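You operate a simulated robot arm through the tools that you are given. There is no shell and no other tool.

You are at the controls of a simulated robot arm. One attempt, no reset.

TASK
Lock the overflow pipe at 200 mm and fill the tank to it.
Fine: free its screw to slide it; open the supply wide and leave it running.

Only the result counts: the job must be done as asked and must still hold three seconds after the hand-in. Knocking over, shifting, dropping, spilling or breaking anything else fails it.

THE ROBOT
A 7-joint arm with a three-finger gripper, fixed in place. Base frame: the origin is on the floor under the middle of its stand, x ahead of it, y to its left, z up. Units: mm, degrees, N and s.
It reaches about 1342 mm from its shoulder. Its first joint turns from -166.0 to 166.0 degrees. Payload 2.69 kg.
The tool frame sits at the grasp point between the pads (the TCP): z along the fingers, y along the line on which they close. The tips reach 30 mm beyond it. The gripper opens to 128 mm; its body begins 117 mm behind the TCP.
Orientation is that of the tool frame in the base frame, as a unit quaternion [x, y, z, w]. With the fingers straight down and closing along the base's y, the tool's x points along the base's -x, its y along +y and its z along -z.

THE INTERFACE
- The arm moves only by the tool nudge_tool. Its argument "plan" is a list of rows, each an object (a shift or turn left out is 0, a gripper value left out holds the last) with "translation": the shift along the tool's x, y, z in mm, a list of three; "delta_rot": the turn, a rotation vector about the tool's x, y, z in rad, a list of three; "claw": the gripper command, from -1 (shut) to 1 (fully open), values between in proportion. In form: [{"translation": [tx, ty, tz], "delta_rot": [wx, wy, wz], "claw": claw}, ...]. A call has 1 to 20 rows; each row shifts and turns the commanded pose from where the row before left it, along the tool's axes as they then stand. Rows are played at 5 a second. More than 50 mm and 8.6 degrees between two rows, or a gripper value outside its range, and nothing of the call is played. Where a pose cannot be reached the arm comes as near as it can. A force on the tool above 40 N (or 10 N above the force at the start of the call, whichever is more), or a blocked arm, ends the call early, and 0.2 s more pass. Each finger travels about 127 mm/s and halts on what it meets, pressing with about 36 N; the grip force reading is that of the motor and also rises with nothing between the fingers. The clock runs only during rows and for 0.2 s after the last one: add rows that do not move to give the fingers time. The reply holds the time, the measured pose of the TCP, the force on the tool along the base axes, the opening and the grip force, in the units named above and with some noise, with the torque about the TCP (base axes, N m) and any sound that the robot's microphone picked up, and new pictures: "views" is both (left out), scene, wrist or none.
- Cameras (640 x 400 px; columns grow to the right, rows downward): "scene" is fixed at [220.9, -650.8, 1577.9]; the picture's right is [0.86, -0.50, 0.00], its down [-0.15, -0.26, -0.95] and it looks along [0.48, 0.82, -0.30] (base axes); focal length 310 px, centre (320, 200). "wrist" rides on the gripper at [58, 54, -131] in the tool frame; the picture's right is [-0.68, 0.74, 0.00], its down [-0.62, -0.57, -0.55] and it looks along [-0.40, -0.37, 0.84] (tool axes); focal length 234 px, centre (320, 200). There is no depth. A picture from a camera that has moved, and an enlarged one, comes with that camera's place and axes in the base frame and with its lens.
- lift_body(by): moves the trunk up (or, below 0, down) by that many mm; the arm rides with it, the base frame stays. It gives what a move gives, with no picture.
- inspect(camera, box): a new picture of the part [left, top, right, bottom] of that camera's present view, enlarged. No time passes.
- job_done(): hands the job in; it is judged then, once.

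Nothing tells you positions but the pictures and the camera data. Unless the task says otherwise, let go and move clear before handing in.

The tools are called as a command line: name --argument value ..., lists and objects as JSON in quotes. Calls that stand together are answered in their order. nudge_tool: Moves the arm, as the interface text tells. Its arguments: {"type":"object","properties":{"plan":{"type":"array"},"views":{"type":"string","enum":["both","scene","wrist","none"]}},"required":["plan"]} The other tools are called the same way: lift_body (by) moves the trunk up or down; inspect (camera, box) takes an enlarged picture of a part of a camera's view; job_done () hands the job in.

At the start:

```text
clock: 0.0
ee_pos: [610.2, 336.8, 1439.5]
tool_rot: [0.0, 1.0, 0.001, 0.0]
contact_force: [-0.2, -0.7, 0.2]
ft_torque: [-0.03, -0.02, 0.02]
grip_width: 128.0
gripper_force: 0.2
trunk travel left (down, up): [-225.0, 125.0]
```

scene: 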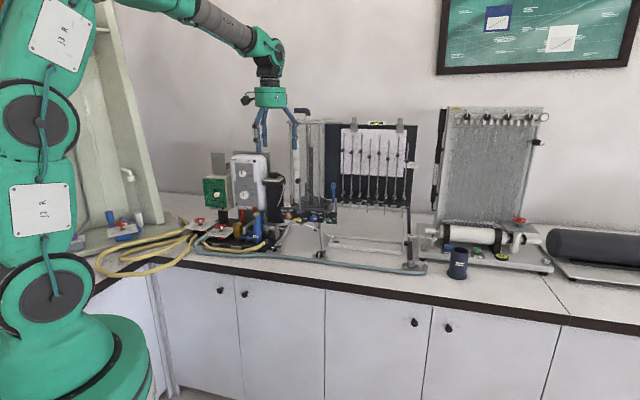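
wrist: 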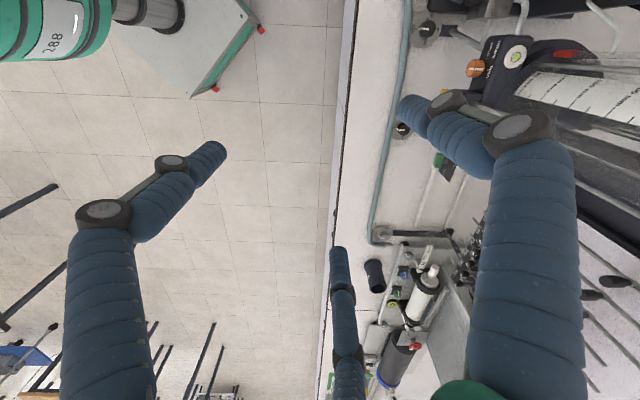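

I see a lab counter with several apparatus; the tank with an overflow pipe is probably near the gripper. I'll enlarge parts of both views to find it.

inspect --camera "scene" --box '[180, 90, 340, 190]'

inspect --camera "scene" --box '[180, 170, 340, 270]'

inspect --camera "scene" --box '[310, 100, 470, 200]'

inspect --camera "scene" --box '[410, 180, 570, 280]'

inspect --camera "wrist" --box '[340, 0, 640, 190]'

inspect --camera "wrist" --box '[320, 200, 640, 400]'

inspect --camera "scene" --box '[60, 150, 220, 250]'

```text
4.00 times, centred on (260, 140) of scene
camera zoom: at [220.9, -650.8, 1577.9], right [0.86, -0.5, 0.0], down [-0.15, -0.26, -0.95], along [0.48, 0.82, -0.3], focal length 1241 px, centre (560, 440)
```

zoom: 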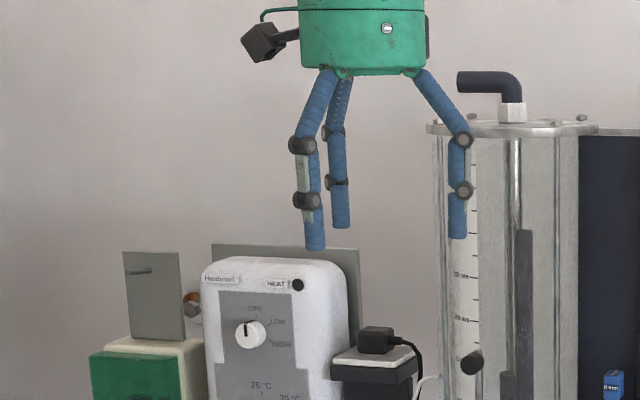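

```text
4.00 times, centred on (260, 220) of scene
camera zoom: at [220.9, -650.8, 1577.9], right [0.86, -0.5, 0.0], down [-0.15, -0.26, -0.95], along [0.48, 0.82, -0.3], focal length 1241 px, centre (560, 120)
```

zoom: 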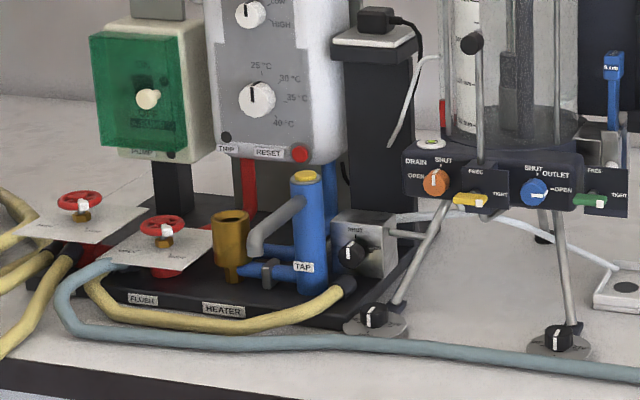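

```text
4.00 times, centred on (390, 150) of scene
camera zoom: at [220.9, -650.8, 1577.9], right [0.86, -0.5, 0.0], down [-0.15, -0.26, -0.95], along [0.48, 0.82, -0.3], focal length 1241 px, centre (40, 400)
```

zoom: 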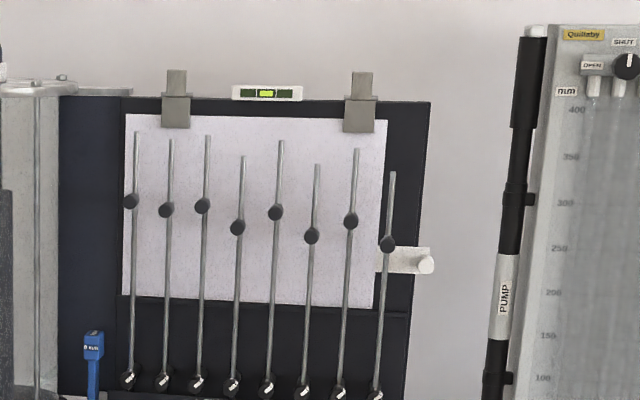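

```text
4.00 times, centred on (490, 230) of scene
camera zoom: at [220.9, -650.8, 1577.9], right [0.86, -0.5, 0.0], down [-0.15, -0.26, -0.95], along [0.48, 0.82, -0.3], focal length 1241 px, centre (-360, 80)
```

zoom: 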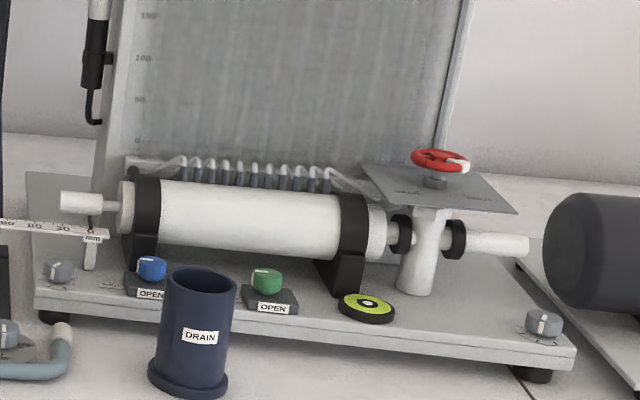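

```text
2.11 times, centred on (490, 95) of wrist
camera zoom: at [553.0, 390.0, 1570.4], right [0.68, 0.74, 0.0], down [0.62, -0.57, 0.55], along [0.4, -0.37, -0.84], focal length 493 px, centre (-38, 421)
```

zoom: 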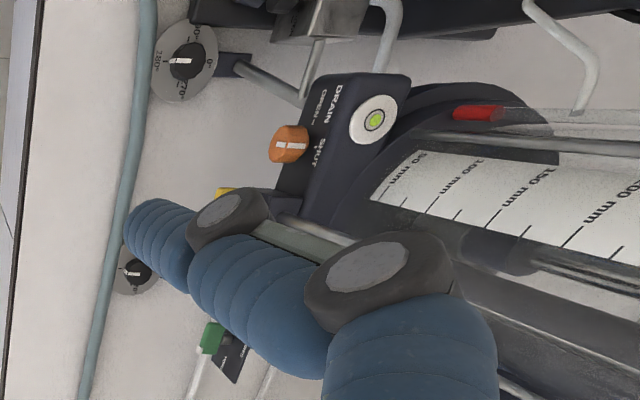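

```text
2.00 times, centred on (480, 300) of wrist
camera zoom: at [553.0, 390.0, 1570.4], right [0.68, 0.74, 0.0], down [0.62, -0.57, 0.55], along [0.4, -0.37, -0.84], focal length 468 px, centre (0, 0)
```

zoom: 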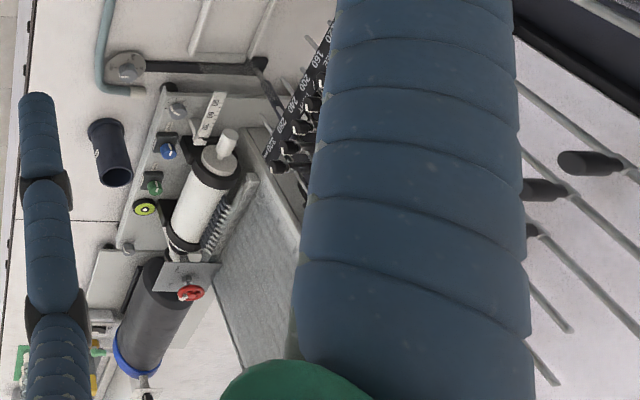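

```text
4.00 times, centred on (140, 200) of scene
camera zoom: at [220.9, -650.8, 1577.9], right [0.86, -0.5, 0.0], down [-0.15, -0.26, -0.95], along [0.48, 0.82, -0.3], focal length 1241 px, centre (1040, 200)
```

zoom: 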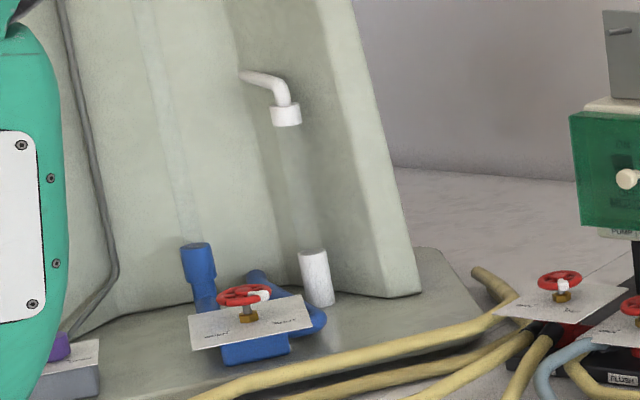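

I see the graduated tank with orange DRAIN, blue OUTLET and yellow/green FREE–TIGHT screws below it, plus several red wheels to the left. I'll zoom in further to read the labels and trace the hoses.

inspect --camera "scene" --box '[275, 195, 339, 235]'

inspect --camera "scene" --box '[275, 160, 339, 200]'

inspect --camera "scene" --box '[280, 100, 344, 140]'

inspect --camera "scene" --box '[280, 130, 344, 170]'

inspect --camera "scene" --box '[180, 205, 260, 255]'

inspect --camera "scene" --box '[70, 200, 150, 250]'

inspect --camera "wrist" --box '[400, 20, 560, 120]'

inspect --camera "wrist" --box '[510, 20, 640, 120]'

inspect --camera "scene" --box '[230, 220, 330, 270]'

```text
10.00 times, centred on (307, 215) of scene
camera zoom: at [220.9, -650.8, 1577.9], right [0.86, -0.5, 0.0], down [-0.15, -0.26, -0.95], along [0.48, 0.82, -0.3], focal length 3104 px, centre (450, 50)
```

zoom: 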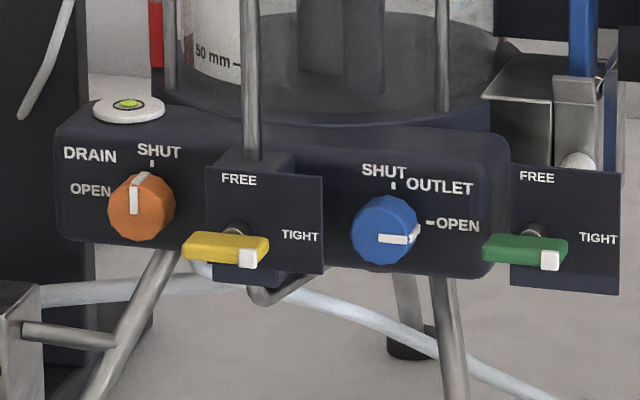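

```text
10.00 times, centred on (307, 180) of scene
camera zoom: at [220.9, -650.8, 1577.9], right [0.86, -0.5, 0.0], down [-0.15, -0.26, -0.95], along [0.48, 0.82, -0.3], focal length 3104 px, centre (450, 400)
```

zoom: 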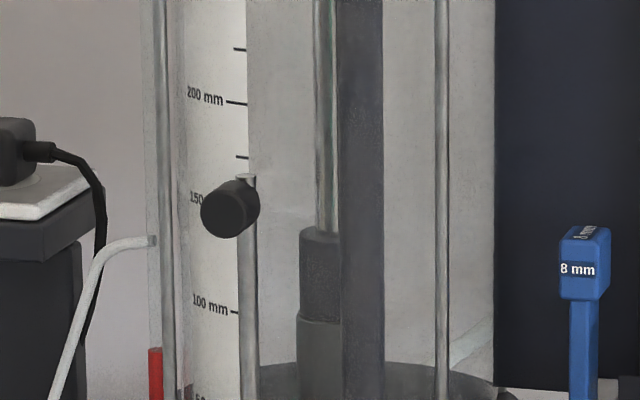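

```text
10.00 times, centred on (312, 120) of scene
camera zoom: at [220.9, -650.8, 1577.9], right [0.86, -0.5, 0.0], down [-0.15, -0.26, -0.95], along [0.48, 0.82, -0.3], focal length 3104 px, centre (400, 1000)
```

zoom: 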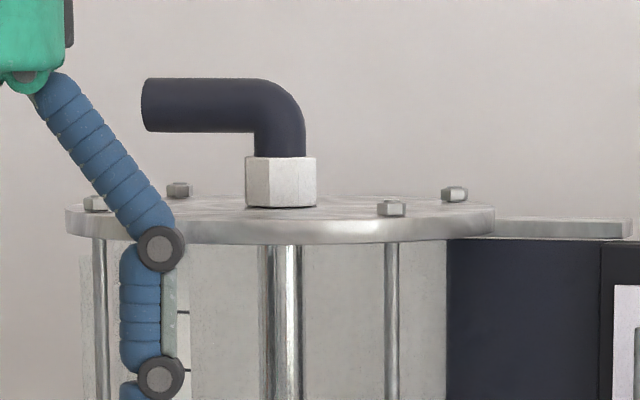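

```text
10.00 times, centred on (312, 150) of scene
camera zoom: at [220.9, -650.8, 1577.9], right [0.86, -0.5, 0.0], down [-0.15, -0.26, -0.95], along [0.48, 0.82, -0.3], focal length 3104 px, centre (400, 700)
```

zoom: 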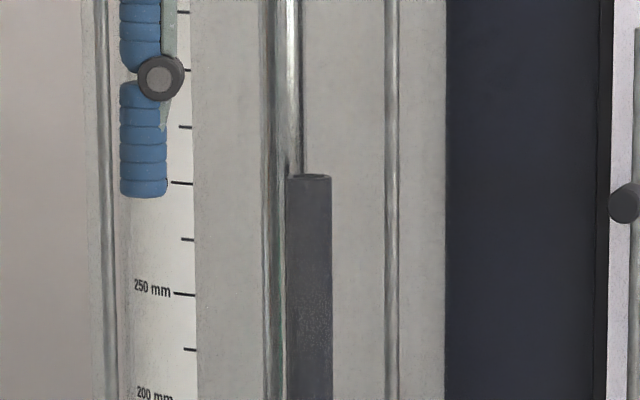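

```text
8.00 times, centred on (220, 230) of scene
camera zoom: at [220.9, -650.8, 1577.9], right [0.86, -0.5, 0.0], down [-0.15, -0.26, -0.95], along [0.48, 0.82, -0.3], focal length 2483 px, centre (1120, -40)
```

zoom: 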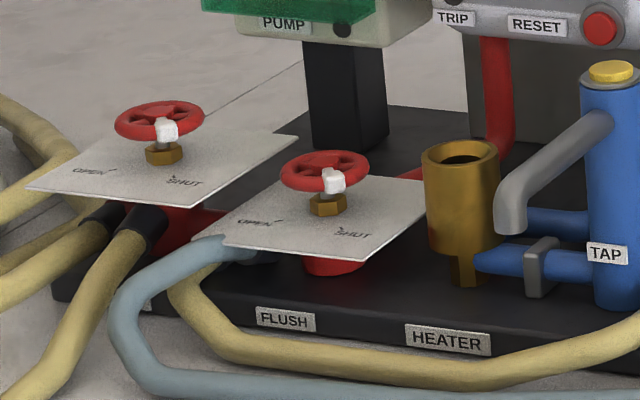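

```text
8.00 times, centred on (110, 225) of scene
camera zoom: at [220.9, -650.8, 1577.9], right [0.86, -0.5, 0.0], down [-0.15, -0.26, -0.95], along [0.48, 0.82, -0.3], focal length 2483 px, centre (2000, 0)
```

zoom: 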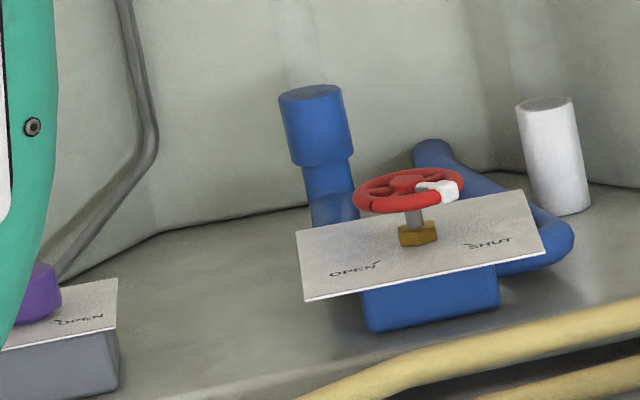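

```text
4.00 times, centred on (480, 70) of wrist
camera zoom: at [553.0, 390.0, 1570.4], right [0.68, 0.74, 0.0], down [0.62, -0.57, 0.55], along [0.4, -0.37, -0.84], focal length 937 px, centre (-320, 720)
```

zoom: 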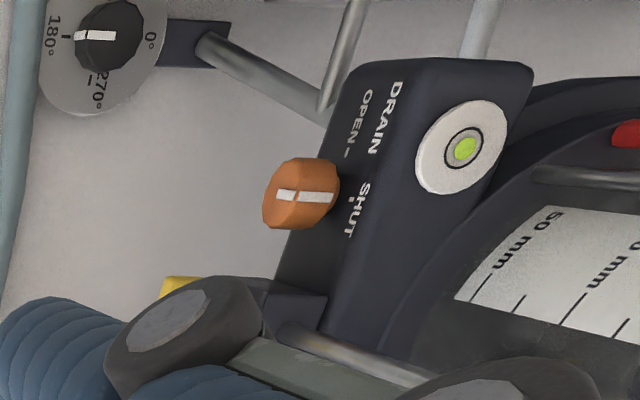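

```text
4.00 times, centred on (575, 70) of wrist
camera zoom: at [553.0, 390.0, 1570.4], right [0.68, 0.74, 0.0], down [0.62, -0.57, 0.55], along [0.4, -0.37, -0.84], focal length 937 px, centre (-700, 720)
```

zoom: 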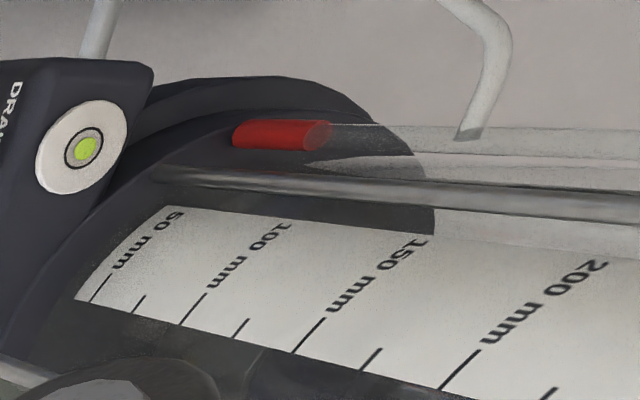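

```text
6.40 times, centred on (280, 245) of scene
camera zoom: at [220.9, -650.8, 1577.9], right [0.86, -0.5, 0.0], down [-0.15, -0.26, -0.95], along [0.48, 0.82, -0.3], focal length 1986 px, centre (576, -88)
```

zoom: 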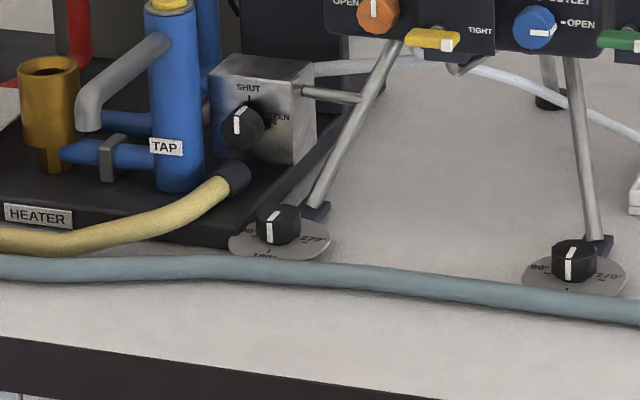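

The tank sits with its panel facing the robot. The knobs are roughly at: orange DRAIN (shut), yellow FREE/TIGHT on the rod with the black handle (tight) and blue OUTLET (open). The overflow pipe top seems to be near 290 mm. I'll yaw the gripper 45° and close the fingers in free air to learn their geometry.

nudge_tool --plan '[{"delta_rot": [0, 0, 0.131], "claw": -1}, {"delta_rot": [0, 0, 0.131]}, {"delta_rot": [0, 0, 0.131]}, {"delta_rot": [0, 0, 0.131]}, {"delta_rot": [0, 0, 0.131]}, {"delta_rot": [0, 0, 0.1304]}, {}]' --views "both"

```text
clock: 1.6
ee_pos: [610.8, 336.9, 1439.9]
tool_rot: [0.383, 0.924, 0.0, 0.0]
contact_force: [-0.4, 0.2, 0.5]
ft_torque: [-0.02, 0.01, 0.0]
grip_width: 2.1
gripper_force: 31.7
trunk travel left (down, up): [-225.0, 125.0]
camera wrist: at [608.7, 416.1, 1570.5], right [1.0, 0.04, 0.0], down [0.03, -0.84, 0.55], along [0.02, -0.55, -0.84], focal length 234 px, centre (320, 200)
```

scene: 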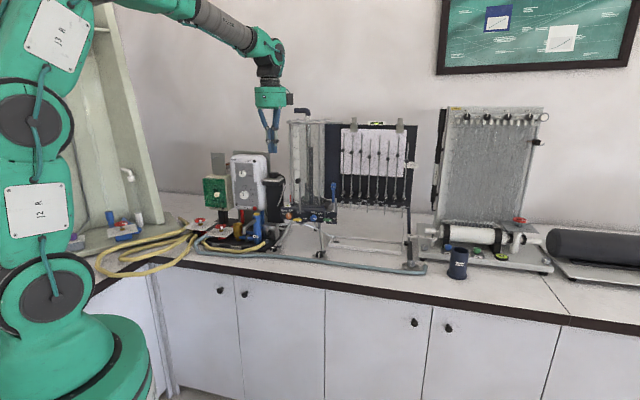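
wrist: 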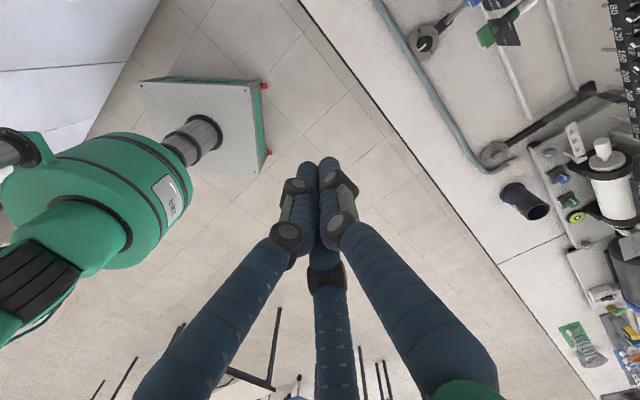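

The gripper is a concentric three-jaw and its tip is slim when closed. Next I'll tilt it to point horizontally at the tank, so the wrist camera gives a front view.

nudge_tool --plan '[{"delta_rot": [-0.1428, 0, 0]}, {"delta_rot": [-0.1428, 0, 0]}, {"delta_rot": [-0.1428, 0, 0]}, {"delta_rot": [-0.1428, 0, 0]}, {"delta_rot": [-0.1428, 0, 0]}, {"delta_rot": [-0.1428, 0, 0]}, {"delta_rot": [-0.1428, 0, 0]}, {"delta_rot": [-0.1428, 0, 0]}, {"delta_rot": [-0.1428, 0, 0]}, {"delta_rot": [-0.1428, 0, 0]}, {"delta_rot": [-0.1428, 0, 0]}, {"translation": [34, -35, 0]}, {"translation": [34, -35, 0]}, {"translation": [34, -35, 0]}, {"translation": [34, -35, 0]}]' --views "both"

```text
clock: 4.8
ee_pos: [525.5, 414.2, 1303.8]
tool_rot: [0.264, 0.657, 0.655, 0.263]
contact_force: [0.6, 0.3, 0.4]
ft_torque: [-0.02, 0.0, -0.04]
grip_width: 1.9
gripper_force: 31.5
out of reach, approached as far as the arm can: row 15
trunk travel left (down, up): [-225.0, 125.0]
camera wrist: at [392.2, 359.6, 1358.1], right [0.49, -0.47, 0.74], down [0.06, -0.82, -0.56], along [0.87, 0.32, -0.37], focal length 234 px, centre (320, 200)
```

scene: 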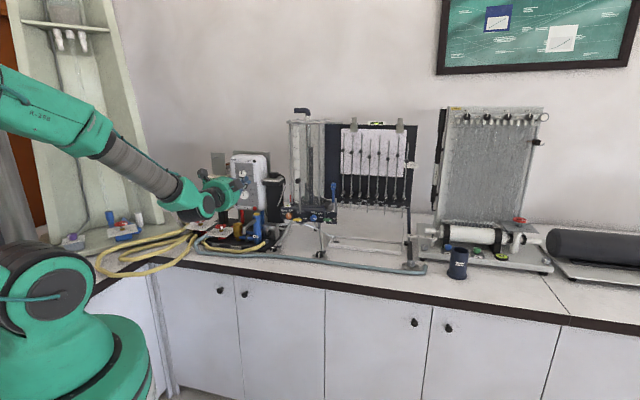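
wrist: 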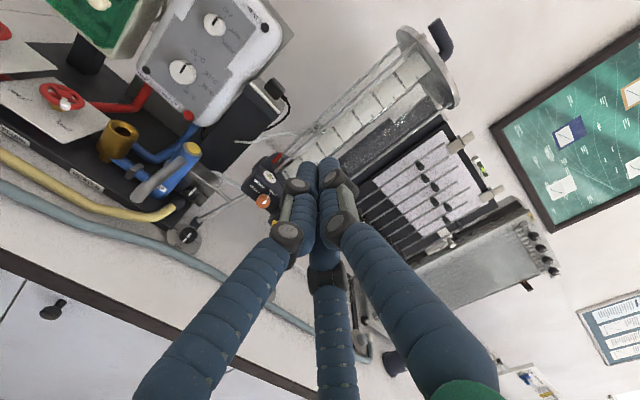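

The front view works, though it is rolled about 45°. I'll enlarge the supply area and the tank from here.

inspect --camera "wrist" --box '[0, 40, 240, 190]'

inspect --camera "wrist" --box '[100, 80, 260, 180]'

inspect --camera "wrist" --box '[130, 140, 290, 240]'

inspect --camera "wrist" --box '[230, 20, 470, 170]'

inspect --camera "scene" --box '[185, 195, 235, 226]'

```text
2.67 times, centred on (120, 115) of wrist
camera zoom: at [392.2, 359.6, 1358.1], right [0.49, -0.47, 0.74], down [0.06, -0.82, -0.56], along [0.87, 0.32, -0.37], focal length 624 px, centre (853, 427)
```

zoom: 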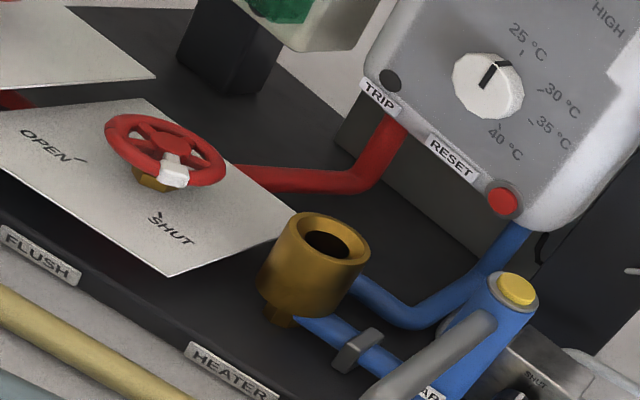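

```text
4.00 times, centred on (180, 130) of wrist
camera zoom: at [392.2, 359.6, 1358.1], right [0.49, -0.47, 0.74], down [0.06, -0.82, -0.56], along [0.87, 0.32, -0.37], focal length 937 px, centre (880, 480)
```

zoom: 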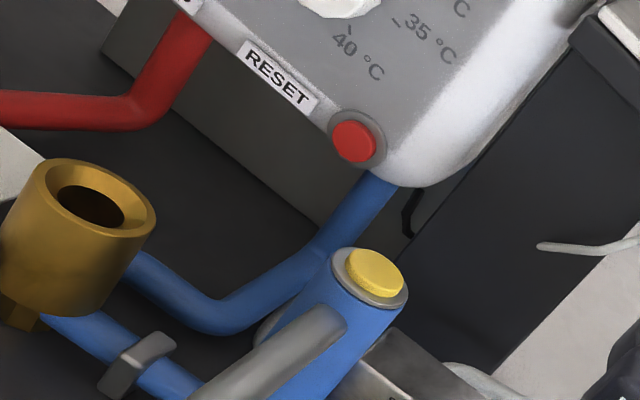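

```text
4.00 times, centred on (210, 190) of wrist
camera zoom: at [392.2, 359.6, 1358.1], right [0.49, -0.47, 0.74], down [0.06, -0.82, -0.56], along [0.87, 0.32, -0.37], focal length 937 px, centre (760, 240)
```

zoom: 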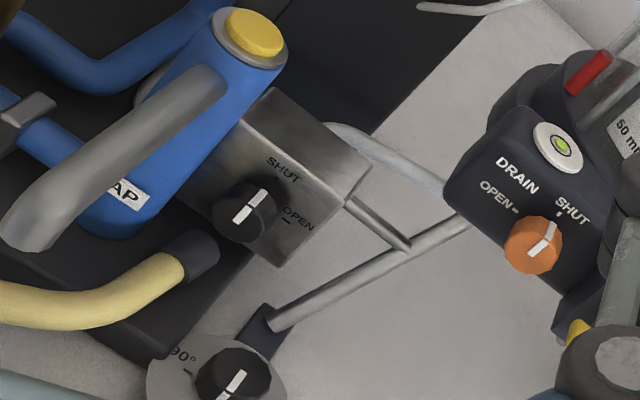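

```text
2.67 times, centred on (350, 95) of wrist
camera zoom: at [392.2, 359.6, 1358.1], right [0.49, -0.47, 0.74], down [0.06, -0.82, -0.56], along [0.87, 0.32, -0.37], focal length 624 px, centre (240, 480)
```

zoom: 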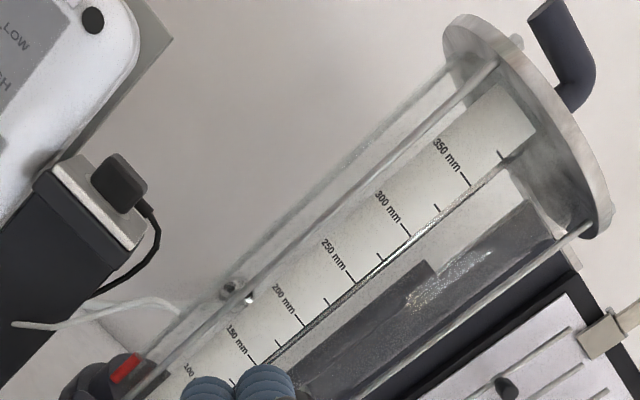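

```text
12.80 times, centred on (210, 210) of scene
camera zoom: at [220.9, -650.8, 1577.9], right [0.86, -0.5, 0.0], down [-0.15, -0.26, -0.95], along [0.48, 0.82, -0.3], focal length 3972 px, centre (1728, 66)
```

zoom: 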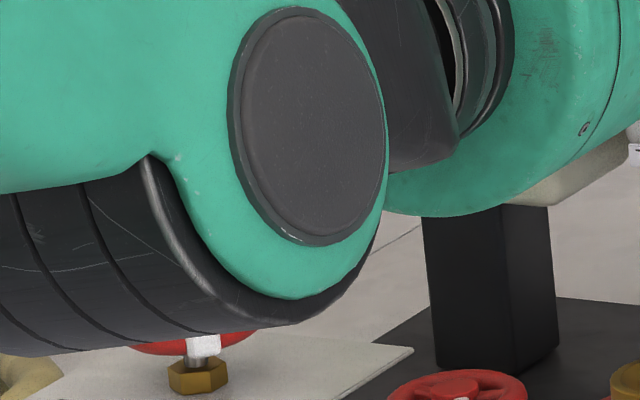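

The steel box on the tank's leg has a black SHUT/OPEN knob, now at SHUT, with a hose towards the tank. That is likely its supply valve. I'll check the right side to see where the outlet goes and whether anything would catch the water.

inspect --camera "scene" --box '[310, 190, 430, 275]'

inspect --camera "scene" --box '[250, 190, 314, 230]'

inspect --camera "scene" --box '[310, 185, 374, 225]'

inspect --camera "scene" --box '[180, 215, 244, 255]'

inspect --camera "wrist" --box '[0, 100, 130, 220]'

```text
4.71 times, centred on (370, 232) of scene
camera zoom: at [220.9, -650.8, 1577.9], right [0.86, -0.5, 0.0], down [-0.15, -0.26, -0.95], along [0.48, 0.82, -0.3], focal length 1460 px, centre (85, 47)
```

zoom: 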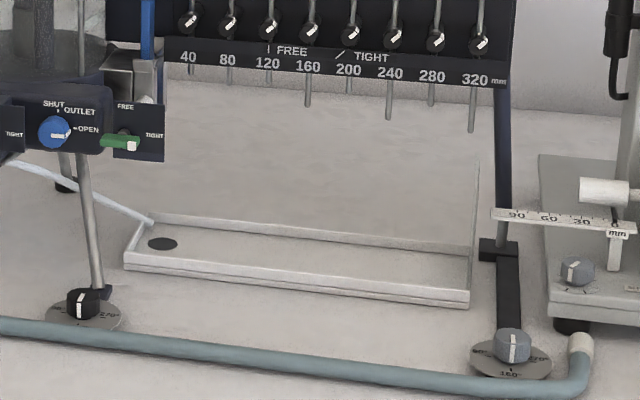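

```text
10.00 times, centred on (282, 210) of scene
camera zoom: at [220.9, -650.8, 1577.9], right [0.86, -0.5, 0.0], down [-0.15, -0.26, -0.95], along [0.48, 0.82, -0.3], focal length 3104 px, centre (700, 100)
```

zoom: 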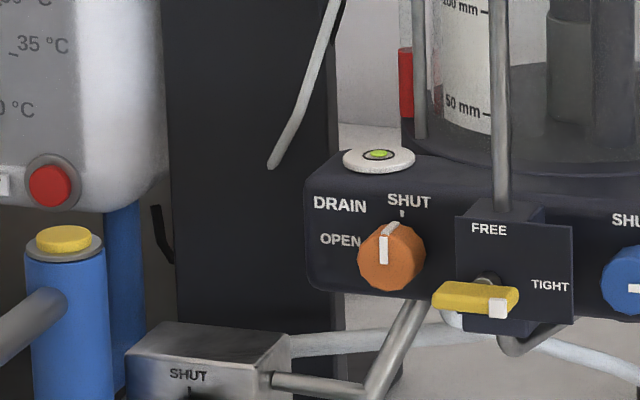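

```text
10.00 times, centred on (342, 205) of scene
camera zoom: at [220.9, -650.8, 1577.9], right [0.86, -0.5, 0.0], down [-0.15, -0.26, -0.95], along [0.48, 0.82, -0.3], focal length 3104 px, centre (100, 150)
```

zoom: 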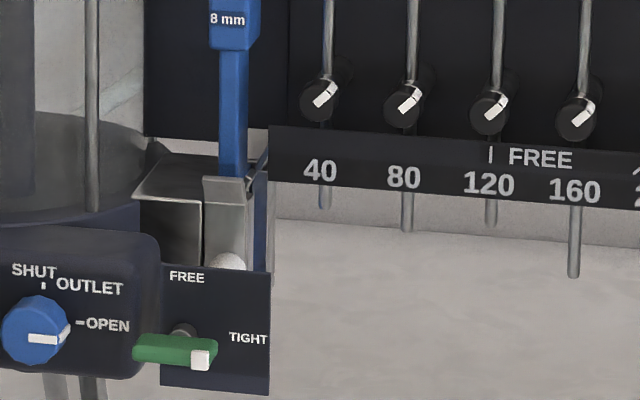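

```text
10.00 times, centred on (212, 235) of scene
camera zoom: at [220.9, -650.8, 1577.9], right [0.86, -0.5, 0.0], down [-0.15, -0.26, -0.95], along [0.48, 0.82, -0.3], focal length 3104 px, centre (1400, -150)
```

zoom: 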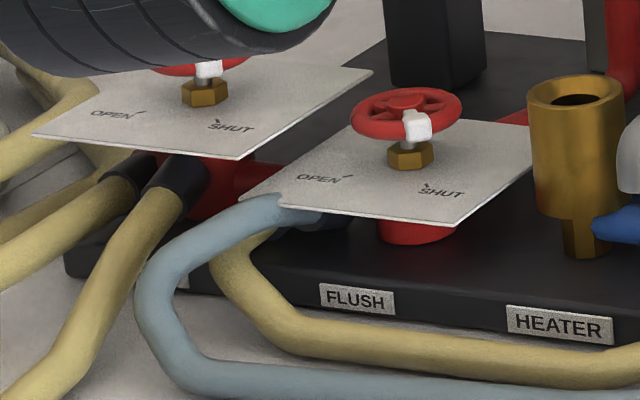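

```text
3.33 times, centred on (65, 160) of wrist
camera zoom: at [392.2, 359.6, 1358.1], right [0.49, -0.47, 0.74], down [0.06, -0.82, -0.56], along [0.87, 0.32, -0.37], focal length 781 px, centre (1170, 333)
```

zoom: 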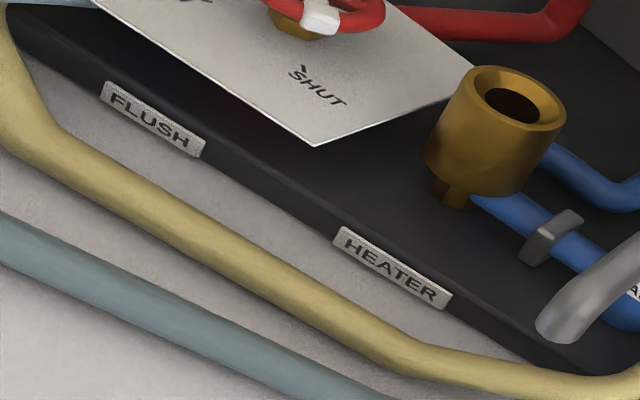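

A catch tray with a drain hole lies under the needles, so the outlet discharges there. I'll open the fingers, move forward and lower, and roll the camera upright over the gripper for a close front view.

nudge_tool --plan '[{"translation": [0, -25, 37], "claw": 1}, {"translation": [0, -25, 37]}, {"translation": [0, -25, 37]}, {"translation": [0, -25, 37]}, {"delta_rot": [0, 0, 0.137]}, {"delta_rot": [0, 0, 0.137]}, {"delta_rot": [0, 0, 0.137]}, {"delta_rot": [0, 0, 0.137]}, {"delta_rot": [0, 0, 0.137]}, {"delta_rot": [0, 0, 0.137]}]' --views "both"

```text
clock: 7.0
ee_pos: [659.0, 480.6, 1212.3]
tool_rot: [0.507, 0.494, 0.706, -0.017]
contact_force: [0.6, -0.1, 1.0]
ft_torque: [0.0, -0.03, -0.02]
grip_width: 127.7
gripper_force: 0.0
out of reach, approached as far as the arm can: row 1, 2, 3, 4
trunk travel left (down, up): [-225.0, 125.0]
camera wrist: at [567.8, 387.0, 1291.8], right [0.71, -0.7, 0.0], down [-0.38, -0.4, -0.83], along [0.59, 0.6, -0.55], focal length 234 px, centre (320, 200)
```

scene: 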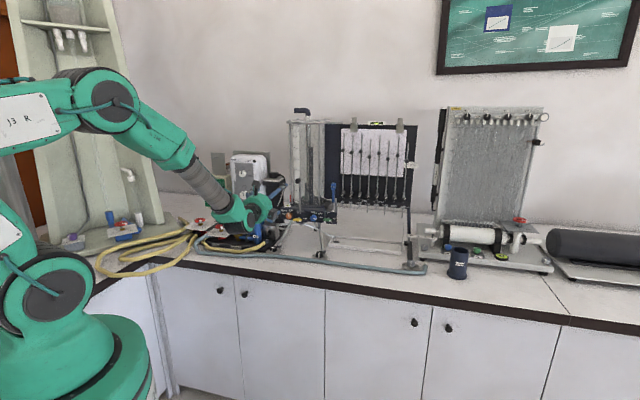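
wrist: 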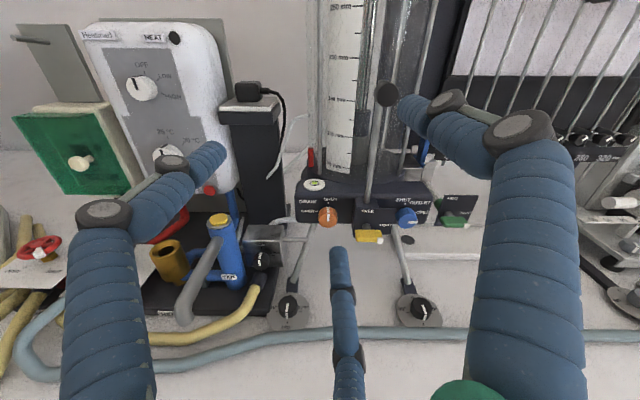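

This is a clear upright front view. I'll enlarge the supply, panel and tank areas.

inspect --camera "wrist" --box '[220, 110, 316, 170]'

inspect --camera "wrist" --box '[200, 200, 320, 275]'

inspect --camera "wrist" --box '[280, 165, 440, 265]'

inspect --camera "wrist" --box '[290, 0, 450, 100]'

inspect --camera "wrist" --box '[290, 90, 450, 190]'

inspect --camera "wrist" --box '[0, 220, 200, 345]'

```text
6.67 times, centred on (268, 140) of wrist
camera zoom: at [567.8, 387.0, 1291.8], right [0.71, -0.7, 0.0], down [-0.38, -0.4, -0.83], along [0.59, 0.6, -0.55], focal length 1561 px, centre (667, 600)
```

zoom: 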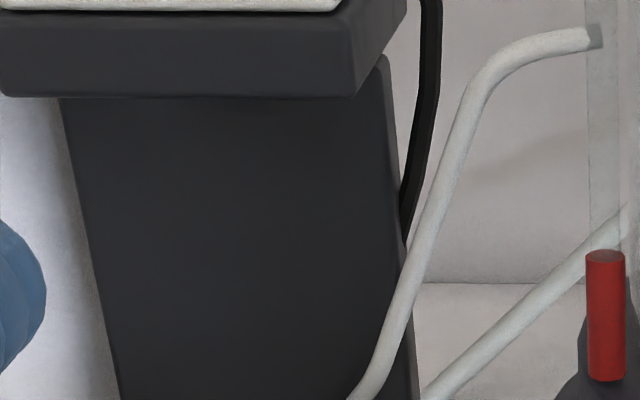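

```text
5.33 times, centred on (260, 238) of wrist
camera zoom: at [567.8, 387.0, 1291.8], right [0.71, -0.7, 0.0], down [-0.38, -0.4, -0.83], along [0.59, 0.6, -0.55], focal length 1249 px, centre (640, 0)
```

zoom: 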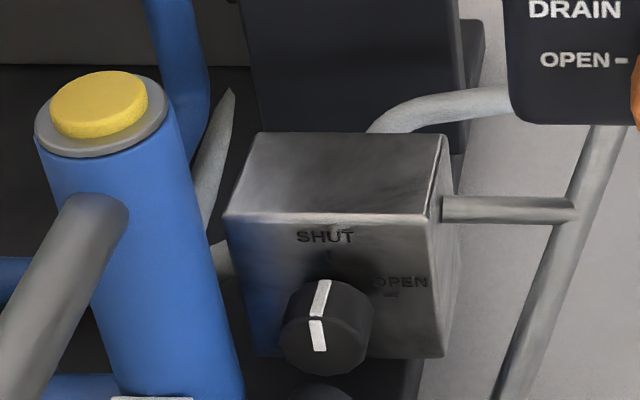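

```text
4.00 times, centred on (360, 215) of wrist
camera zoom: at [567.8, 387.0, 1291.8], right [0.71, -0.7, 0.0], down [-0.38, -0.4, -0.83], along [0.59, 0.6, -0.55], focal length 937 px, centre (160, 140)
```

zoom: 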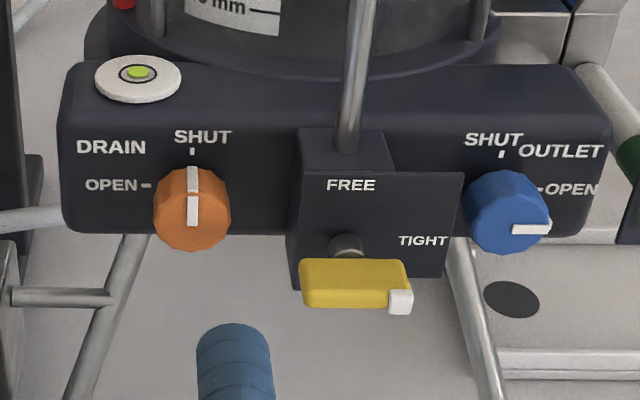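

```text
4.00 times, centred on (370, 50) of wrist
camera zoom: at [567.8, 387.0, 1291.8], right [0.71, -0.7, 0.0], down [-0.38, -0.4, -0.83], along [0.59, 0.6, -0.55], focal length 937 px, centre (120, 800)
```

zoom: 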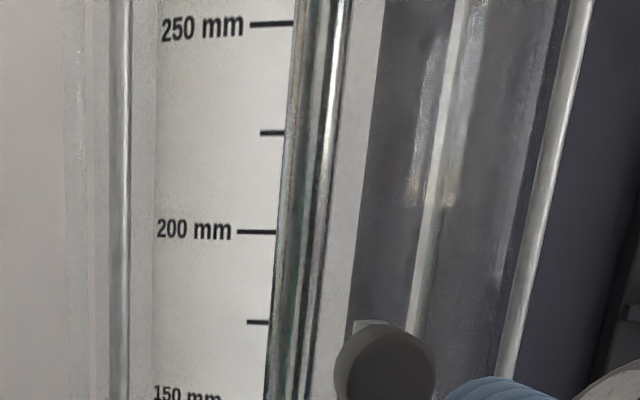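

```text
4.00 times, centred on (370, 140) of wrist
camera zoom: at [567.8, 387.0, 1291.8], right [0.71, -0.7, 0.0], down [-0.38, -0.4, -0.83], along [0.59, 0.6, -0.55], focal length 937 px, centre (120, 440)
```

zoom: 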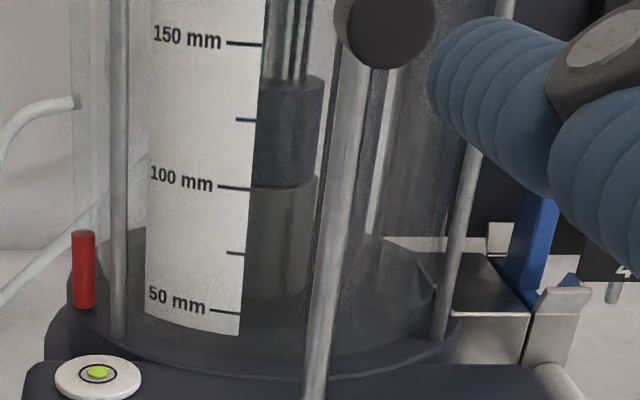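

```text
3.20 times, centred on (100, 282) of wrist
camera zoom: at [567.8, 387.0, 1291.8], right [0.71, -0.7, 0.0], down [-0.38, -0.4, -0.83], along [0.59, 0.6, -0.55], focal length 749 px, centre (1024, -64)
```

zoom: 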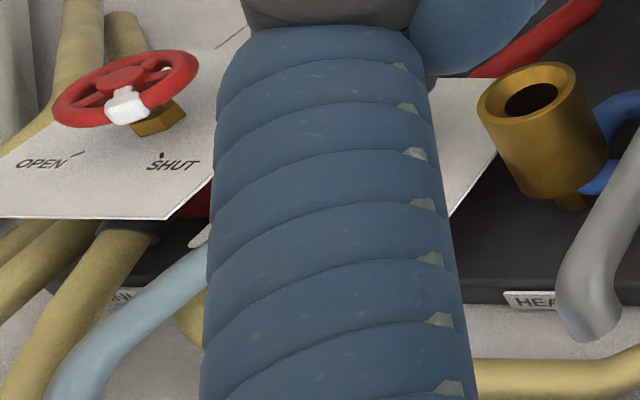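

The steel box's knob is at SHUT, and it feeds the tank through the white hose. The yellow T-handle, at TIGHT, clamps the overflow rod at about s=193, t=920, z=1074 (s to the right, t away from the robot). I'll line up in front of it and roll so the fingers straddle the bar.

nudge_tool --plan '[{"translation": [-36.7, -11.2, 6.2], "delta_rot": [-0.0082, -0.0076, 0], "claw": 1}, {"translation": [-36.7, -11.2, 6.2]}, {"translation": [-36.7, -11.2, 6.2]}, {"translation": [-36.7, -11.2, 6.2]}, {"delta_rot": [0, 0, 0.1414]}, {"delta_rot": [0, 0, 0.1414]}, {"delta_rot": [0, 0, 0.1414]}, {"delta_rot": [0, 0, 0.1414]}, {"delta_rot": [0, 0, 0.1414]}, {"delta_rot": [0, 0, 0.1414]}, {"delta_rot": [0, 0, 0.1414]}, {"delta_rot": [0, 0, 0.1414]}, {"delta_rot": [0, 0, 0.1414]}]' --views "both"

```text
clock: 9.8
ee_pos: [724.2, 451.7, 1074.8]
tool_rot: [0.702, 0.088, 0.563, -0.427]
contact_force: [0.3, 0.2, -0.4]
ft_torque: [-0.01, 0.02, -0.01]
grip_width: 127.8
gripper_force: 0.0
trunk travel left (down, up): [-225.0, 125.0]
camera wrist: at [684.2, 305.4, 1097.9], right [0.21, -0.21, -0.95], down [-0.95, 0.19, -0.25], along [0.23, 0.96, -0.16], focal length 234 px, centre (320, 200)
```

scene: 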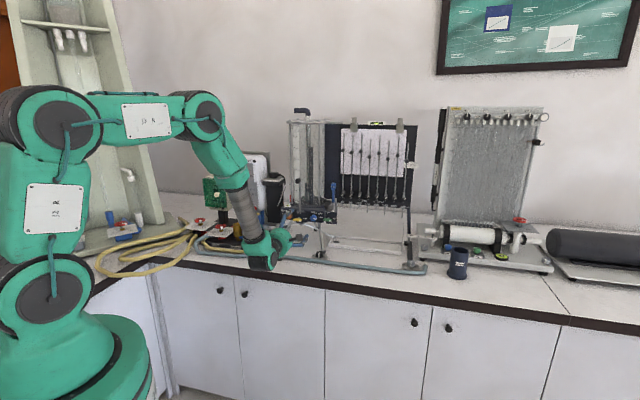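
wrist: 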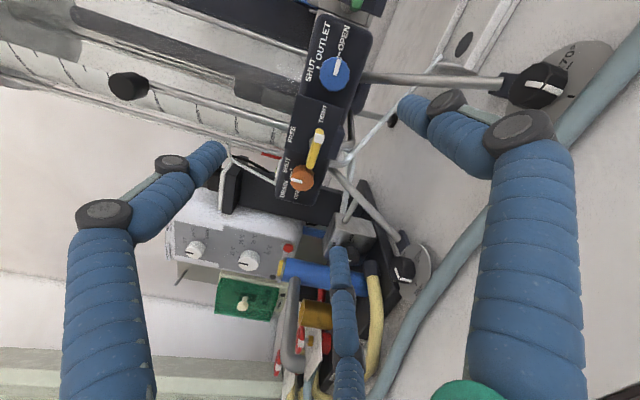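

The gripper is now centred in front of the yellow handle. I'll zoom in to confirm the alignment before closing in.

inspect --camera "wrist" --box '[260, 80, 388, 210]'

inspect --camera "scene" --box '[260, 190, 340, 240]'

```text
3.08 times, centred on (324, 145) of wrist
camera zoom: at [684.2, 305.4, 1097.9], right [0.21, -0.21, -0.95], down [-0.95, 0.19, -0.25], along [0.23, 0.96, -0.16], focal length 720 px, centre (308, 369)
```

zoom: 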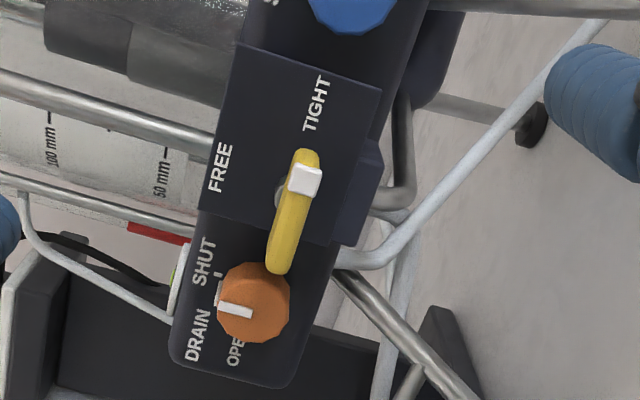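

```text
8.00 times, centred on (300, 215) of scene
camera zoom: at [220.9, -650.8, 1577.9], right [0.86, -0.5, 0.0], down [-0.15, -0.26, -0.95], along [0.48, 0.82, -0.3], focal length 2483 px, centre (480, 80)
```

zoom: 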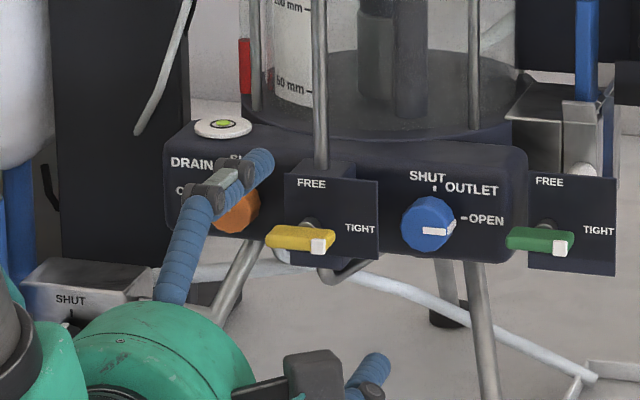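

The handle centre sits about 6 mm off the tool axis, so I'll correct for that. Then I'll advance until the tips are around the bar but short of the plate.

nudge_tool --plan '[{"translation": [0.4, -5.5, 0]}, {"translation": [0, 0, 25]}, {"translation": [0, 0, 25]}, {"translation": [0, 0, 23]}, {}]' --views "both"

```text
clock: 11.0
ee_pos: [772.8, 507.8, 1078.2]
tool_rot: [0.702, 0.089, 0.563, -0.427]
contact_force: [0.4, -0.1, -0.4]
ft_torque: [-0.02, -0.01, 0.0]
grip_width: 128.2
gripper_force: 0.1
trunk travel left (down, up): [-225.0, 125.0]
camera wrist: at [733.9, 360.5, 1100.9], right [0.21, -0.21, -0.95], down [-0.95, 0.19, -0.25], along [0.23, 0.96, -0.16], focal length 234 px, centre (320, 200)
```

scene: 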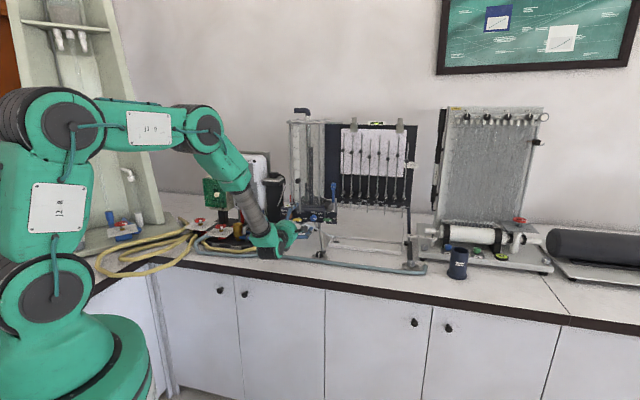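
wrist: 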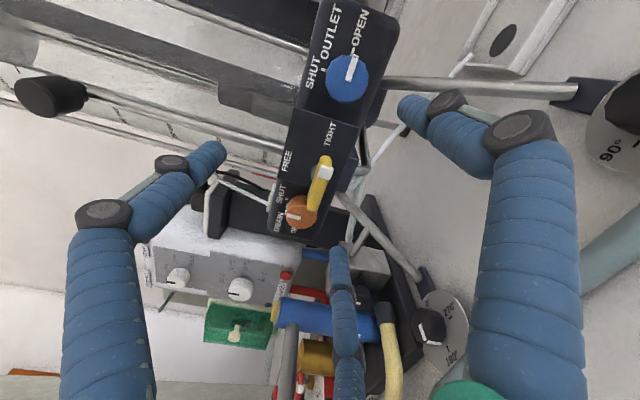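

The handle lies right at the tool centre, so I'll close on it.

nudge_tool --plan '[{"claw": -1}, {}, {}, {}, {}]' --views "both"

inspect --camera "wrist" --box '[240, 110, 400, 260]'

```text
clock: 12.2
ee_pos: [774.1, 507.3, 1074.7]
tool_rot: [0.702, 0.089, 0.563, -0.426]
contact_force: [-0.6, -2.1, -10.4]
ft_torque: [0.34, -0.35, -0.2]
grip_width: 17.5
gripper_force: 43.5
trunk travel left (down, up): [-225.0, 125.0]
camera wrist: at [733.9, 360.2, 1099.2], right [0.21, -0.22, -0.95], down [-0.95, 0.19, -0.25], along [0.23, 0.96, -0.17], focal length 234 px, centre (320, 200)
```

scene: 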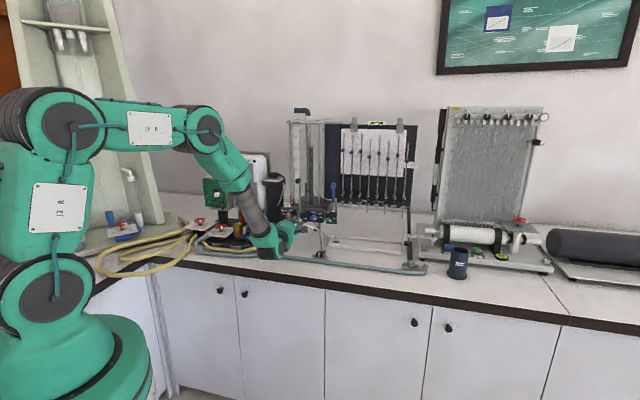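
wrist: 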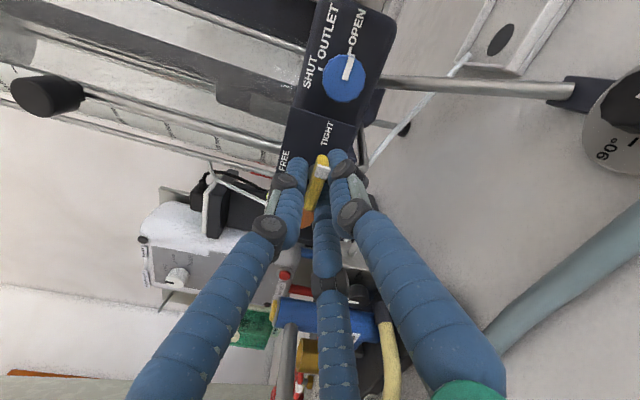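

```text
2.67 times, centred on (320, 185) of wrist
camera zoom: at [733.9, 360.2, 1099.2], right [0.21, -0.22, -0.95], down [-0.95, 0.19, -0.25], along [0.23, 0.96, -0.17], focal length 624 px, centre (320, 240)
```

zoom: 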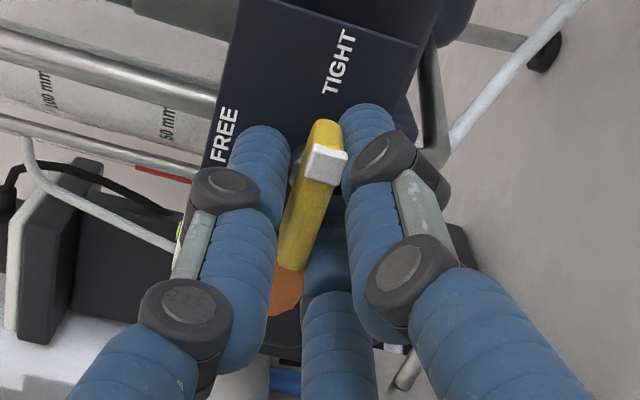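

The bar is gripped. I'll ease the command down 3 mm to take off the side load, then turn it 90° counter-clockwise to FREE.

nudge_tool --plan '[{"translation": [-2.2, 1.2, 0]}, {"delta_rot": [0, 0, -0.1428]}, {"delta_rot": [0, 0, -0.1428]}, {"delta_rot": [0, 0, -0.1428]}, {"delta_rot": [0, 0, -0.1428]}, {"delta_rot": [0, 0, -0.1428]}, {"delta_rot": [0, 0, -0.1428]}, {"delta_rot": [0, 0, -0.1428]}, {"delta_rot": [0, 0, -0.1428]}, {"delta_rot": [0, 0, -0.1428]}, {"delta_rot": [0, 0, -0.1428]}, {"delta_rot": [0, 0, -0.1428]}, {}]' --views "both"

inspect --camera "wrist" --box '[240, 110, 400, 260]'

inspect --camera "scene" --box '[270, 140, 350, 240]'

```text
clock: 13.9
ee_pos: [775.5, 504.8, 1077.3]
tool_rot: [0.59, 0.389, 0.696, -0.13]
contact_force: [10.0, -1.8, -5.8]
ft_torque: [0.98, -1.0, -0.49]
grip_width: 17.3
gripper_force: 42.6
trunk travel left (down, up): [-225.0, 125.0]
stopped in row 8: the force on the tool passed its limit at 41 N (the readings are from after the stop); the commanded pose is now the measured one
camera wrist: at [701.1, 393.2, 1149.9], right [0.65, -0.68, -0.34], down [-0.59, -0.18, -0.79], along [0.47, 0.72, -0.51], focal length 234 px, centre (320, 200)
```

scene: 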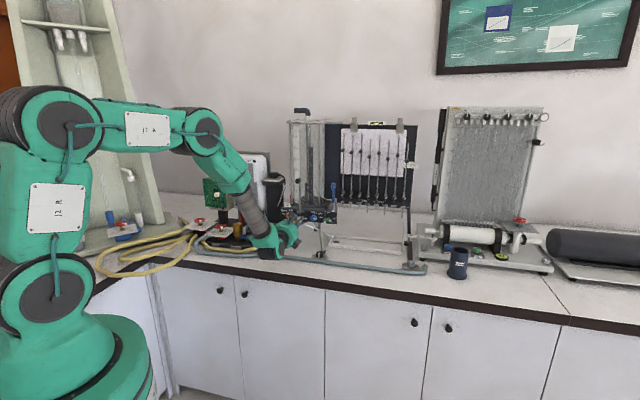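
wrist: 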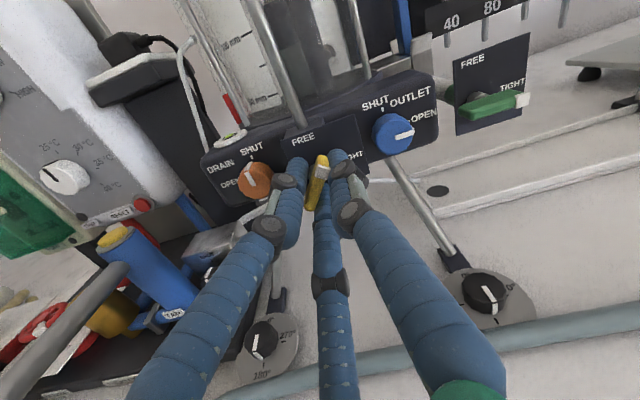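

```text
2.67 times, centred on (320, 185) of wrist
camera zoom: at [701.1, 393.2, 1149.9], right [0.65, -0.68, -0.34], down [-0.59, -0.18, -0.79], along [0.47, 0.72, -0.51], focal length 624 px, centre (320, 240)
```

zoom: 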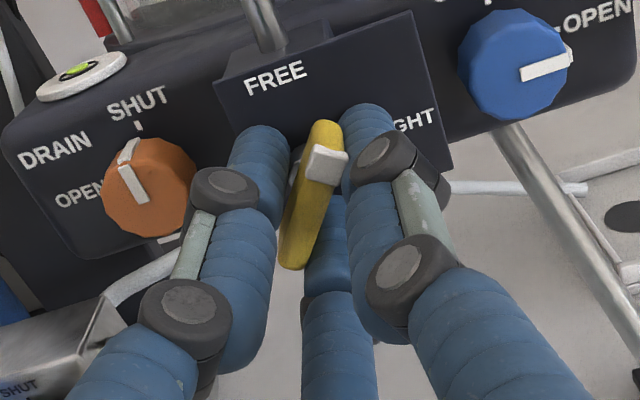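

```text
4.00 times, centred on (310, 190) of scene
camera zoom: at [220.9, -650.8, 1577.9], right [0.86, -0.5, 0.0], down [-0.15, -0.26, -0.95], along [0.48, 0.82, -0.3], focal length 1241 px, centre (360, 240)
```

zoom: 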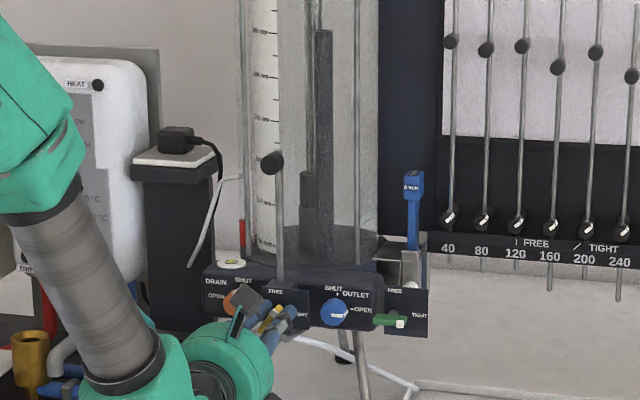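

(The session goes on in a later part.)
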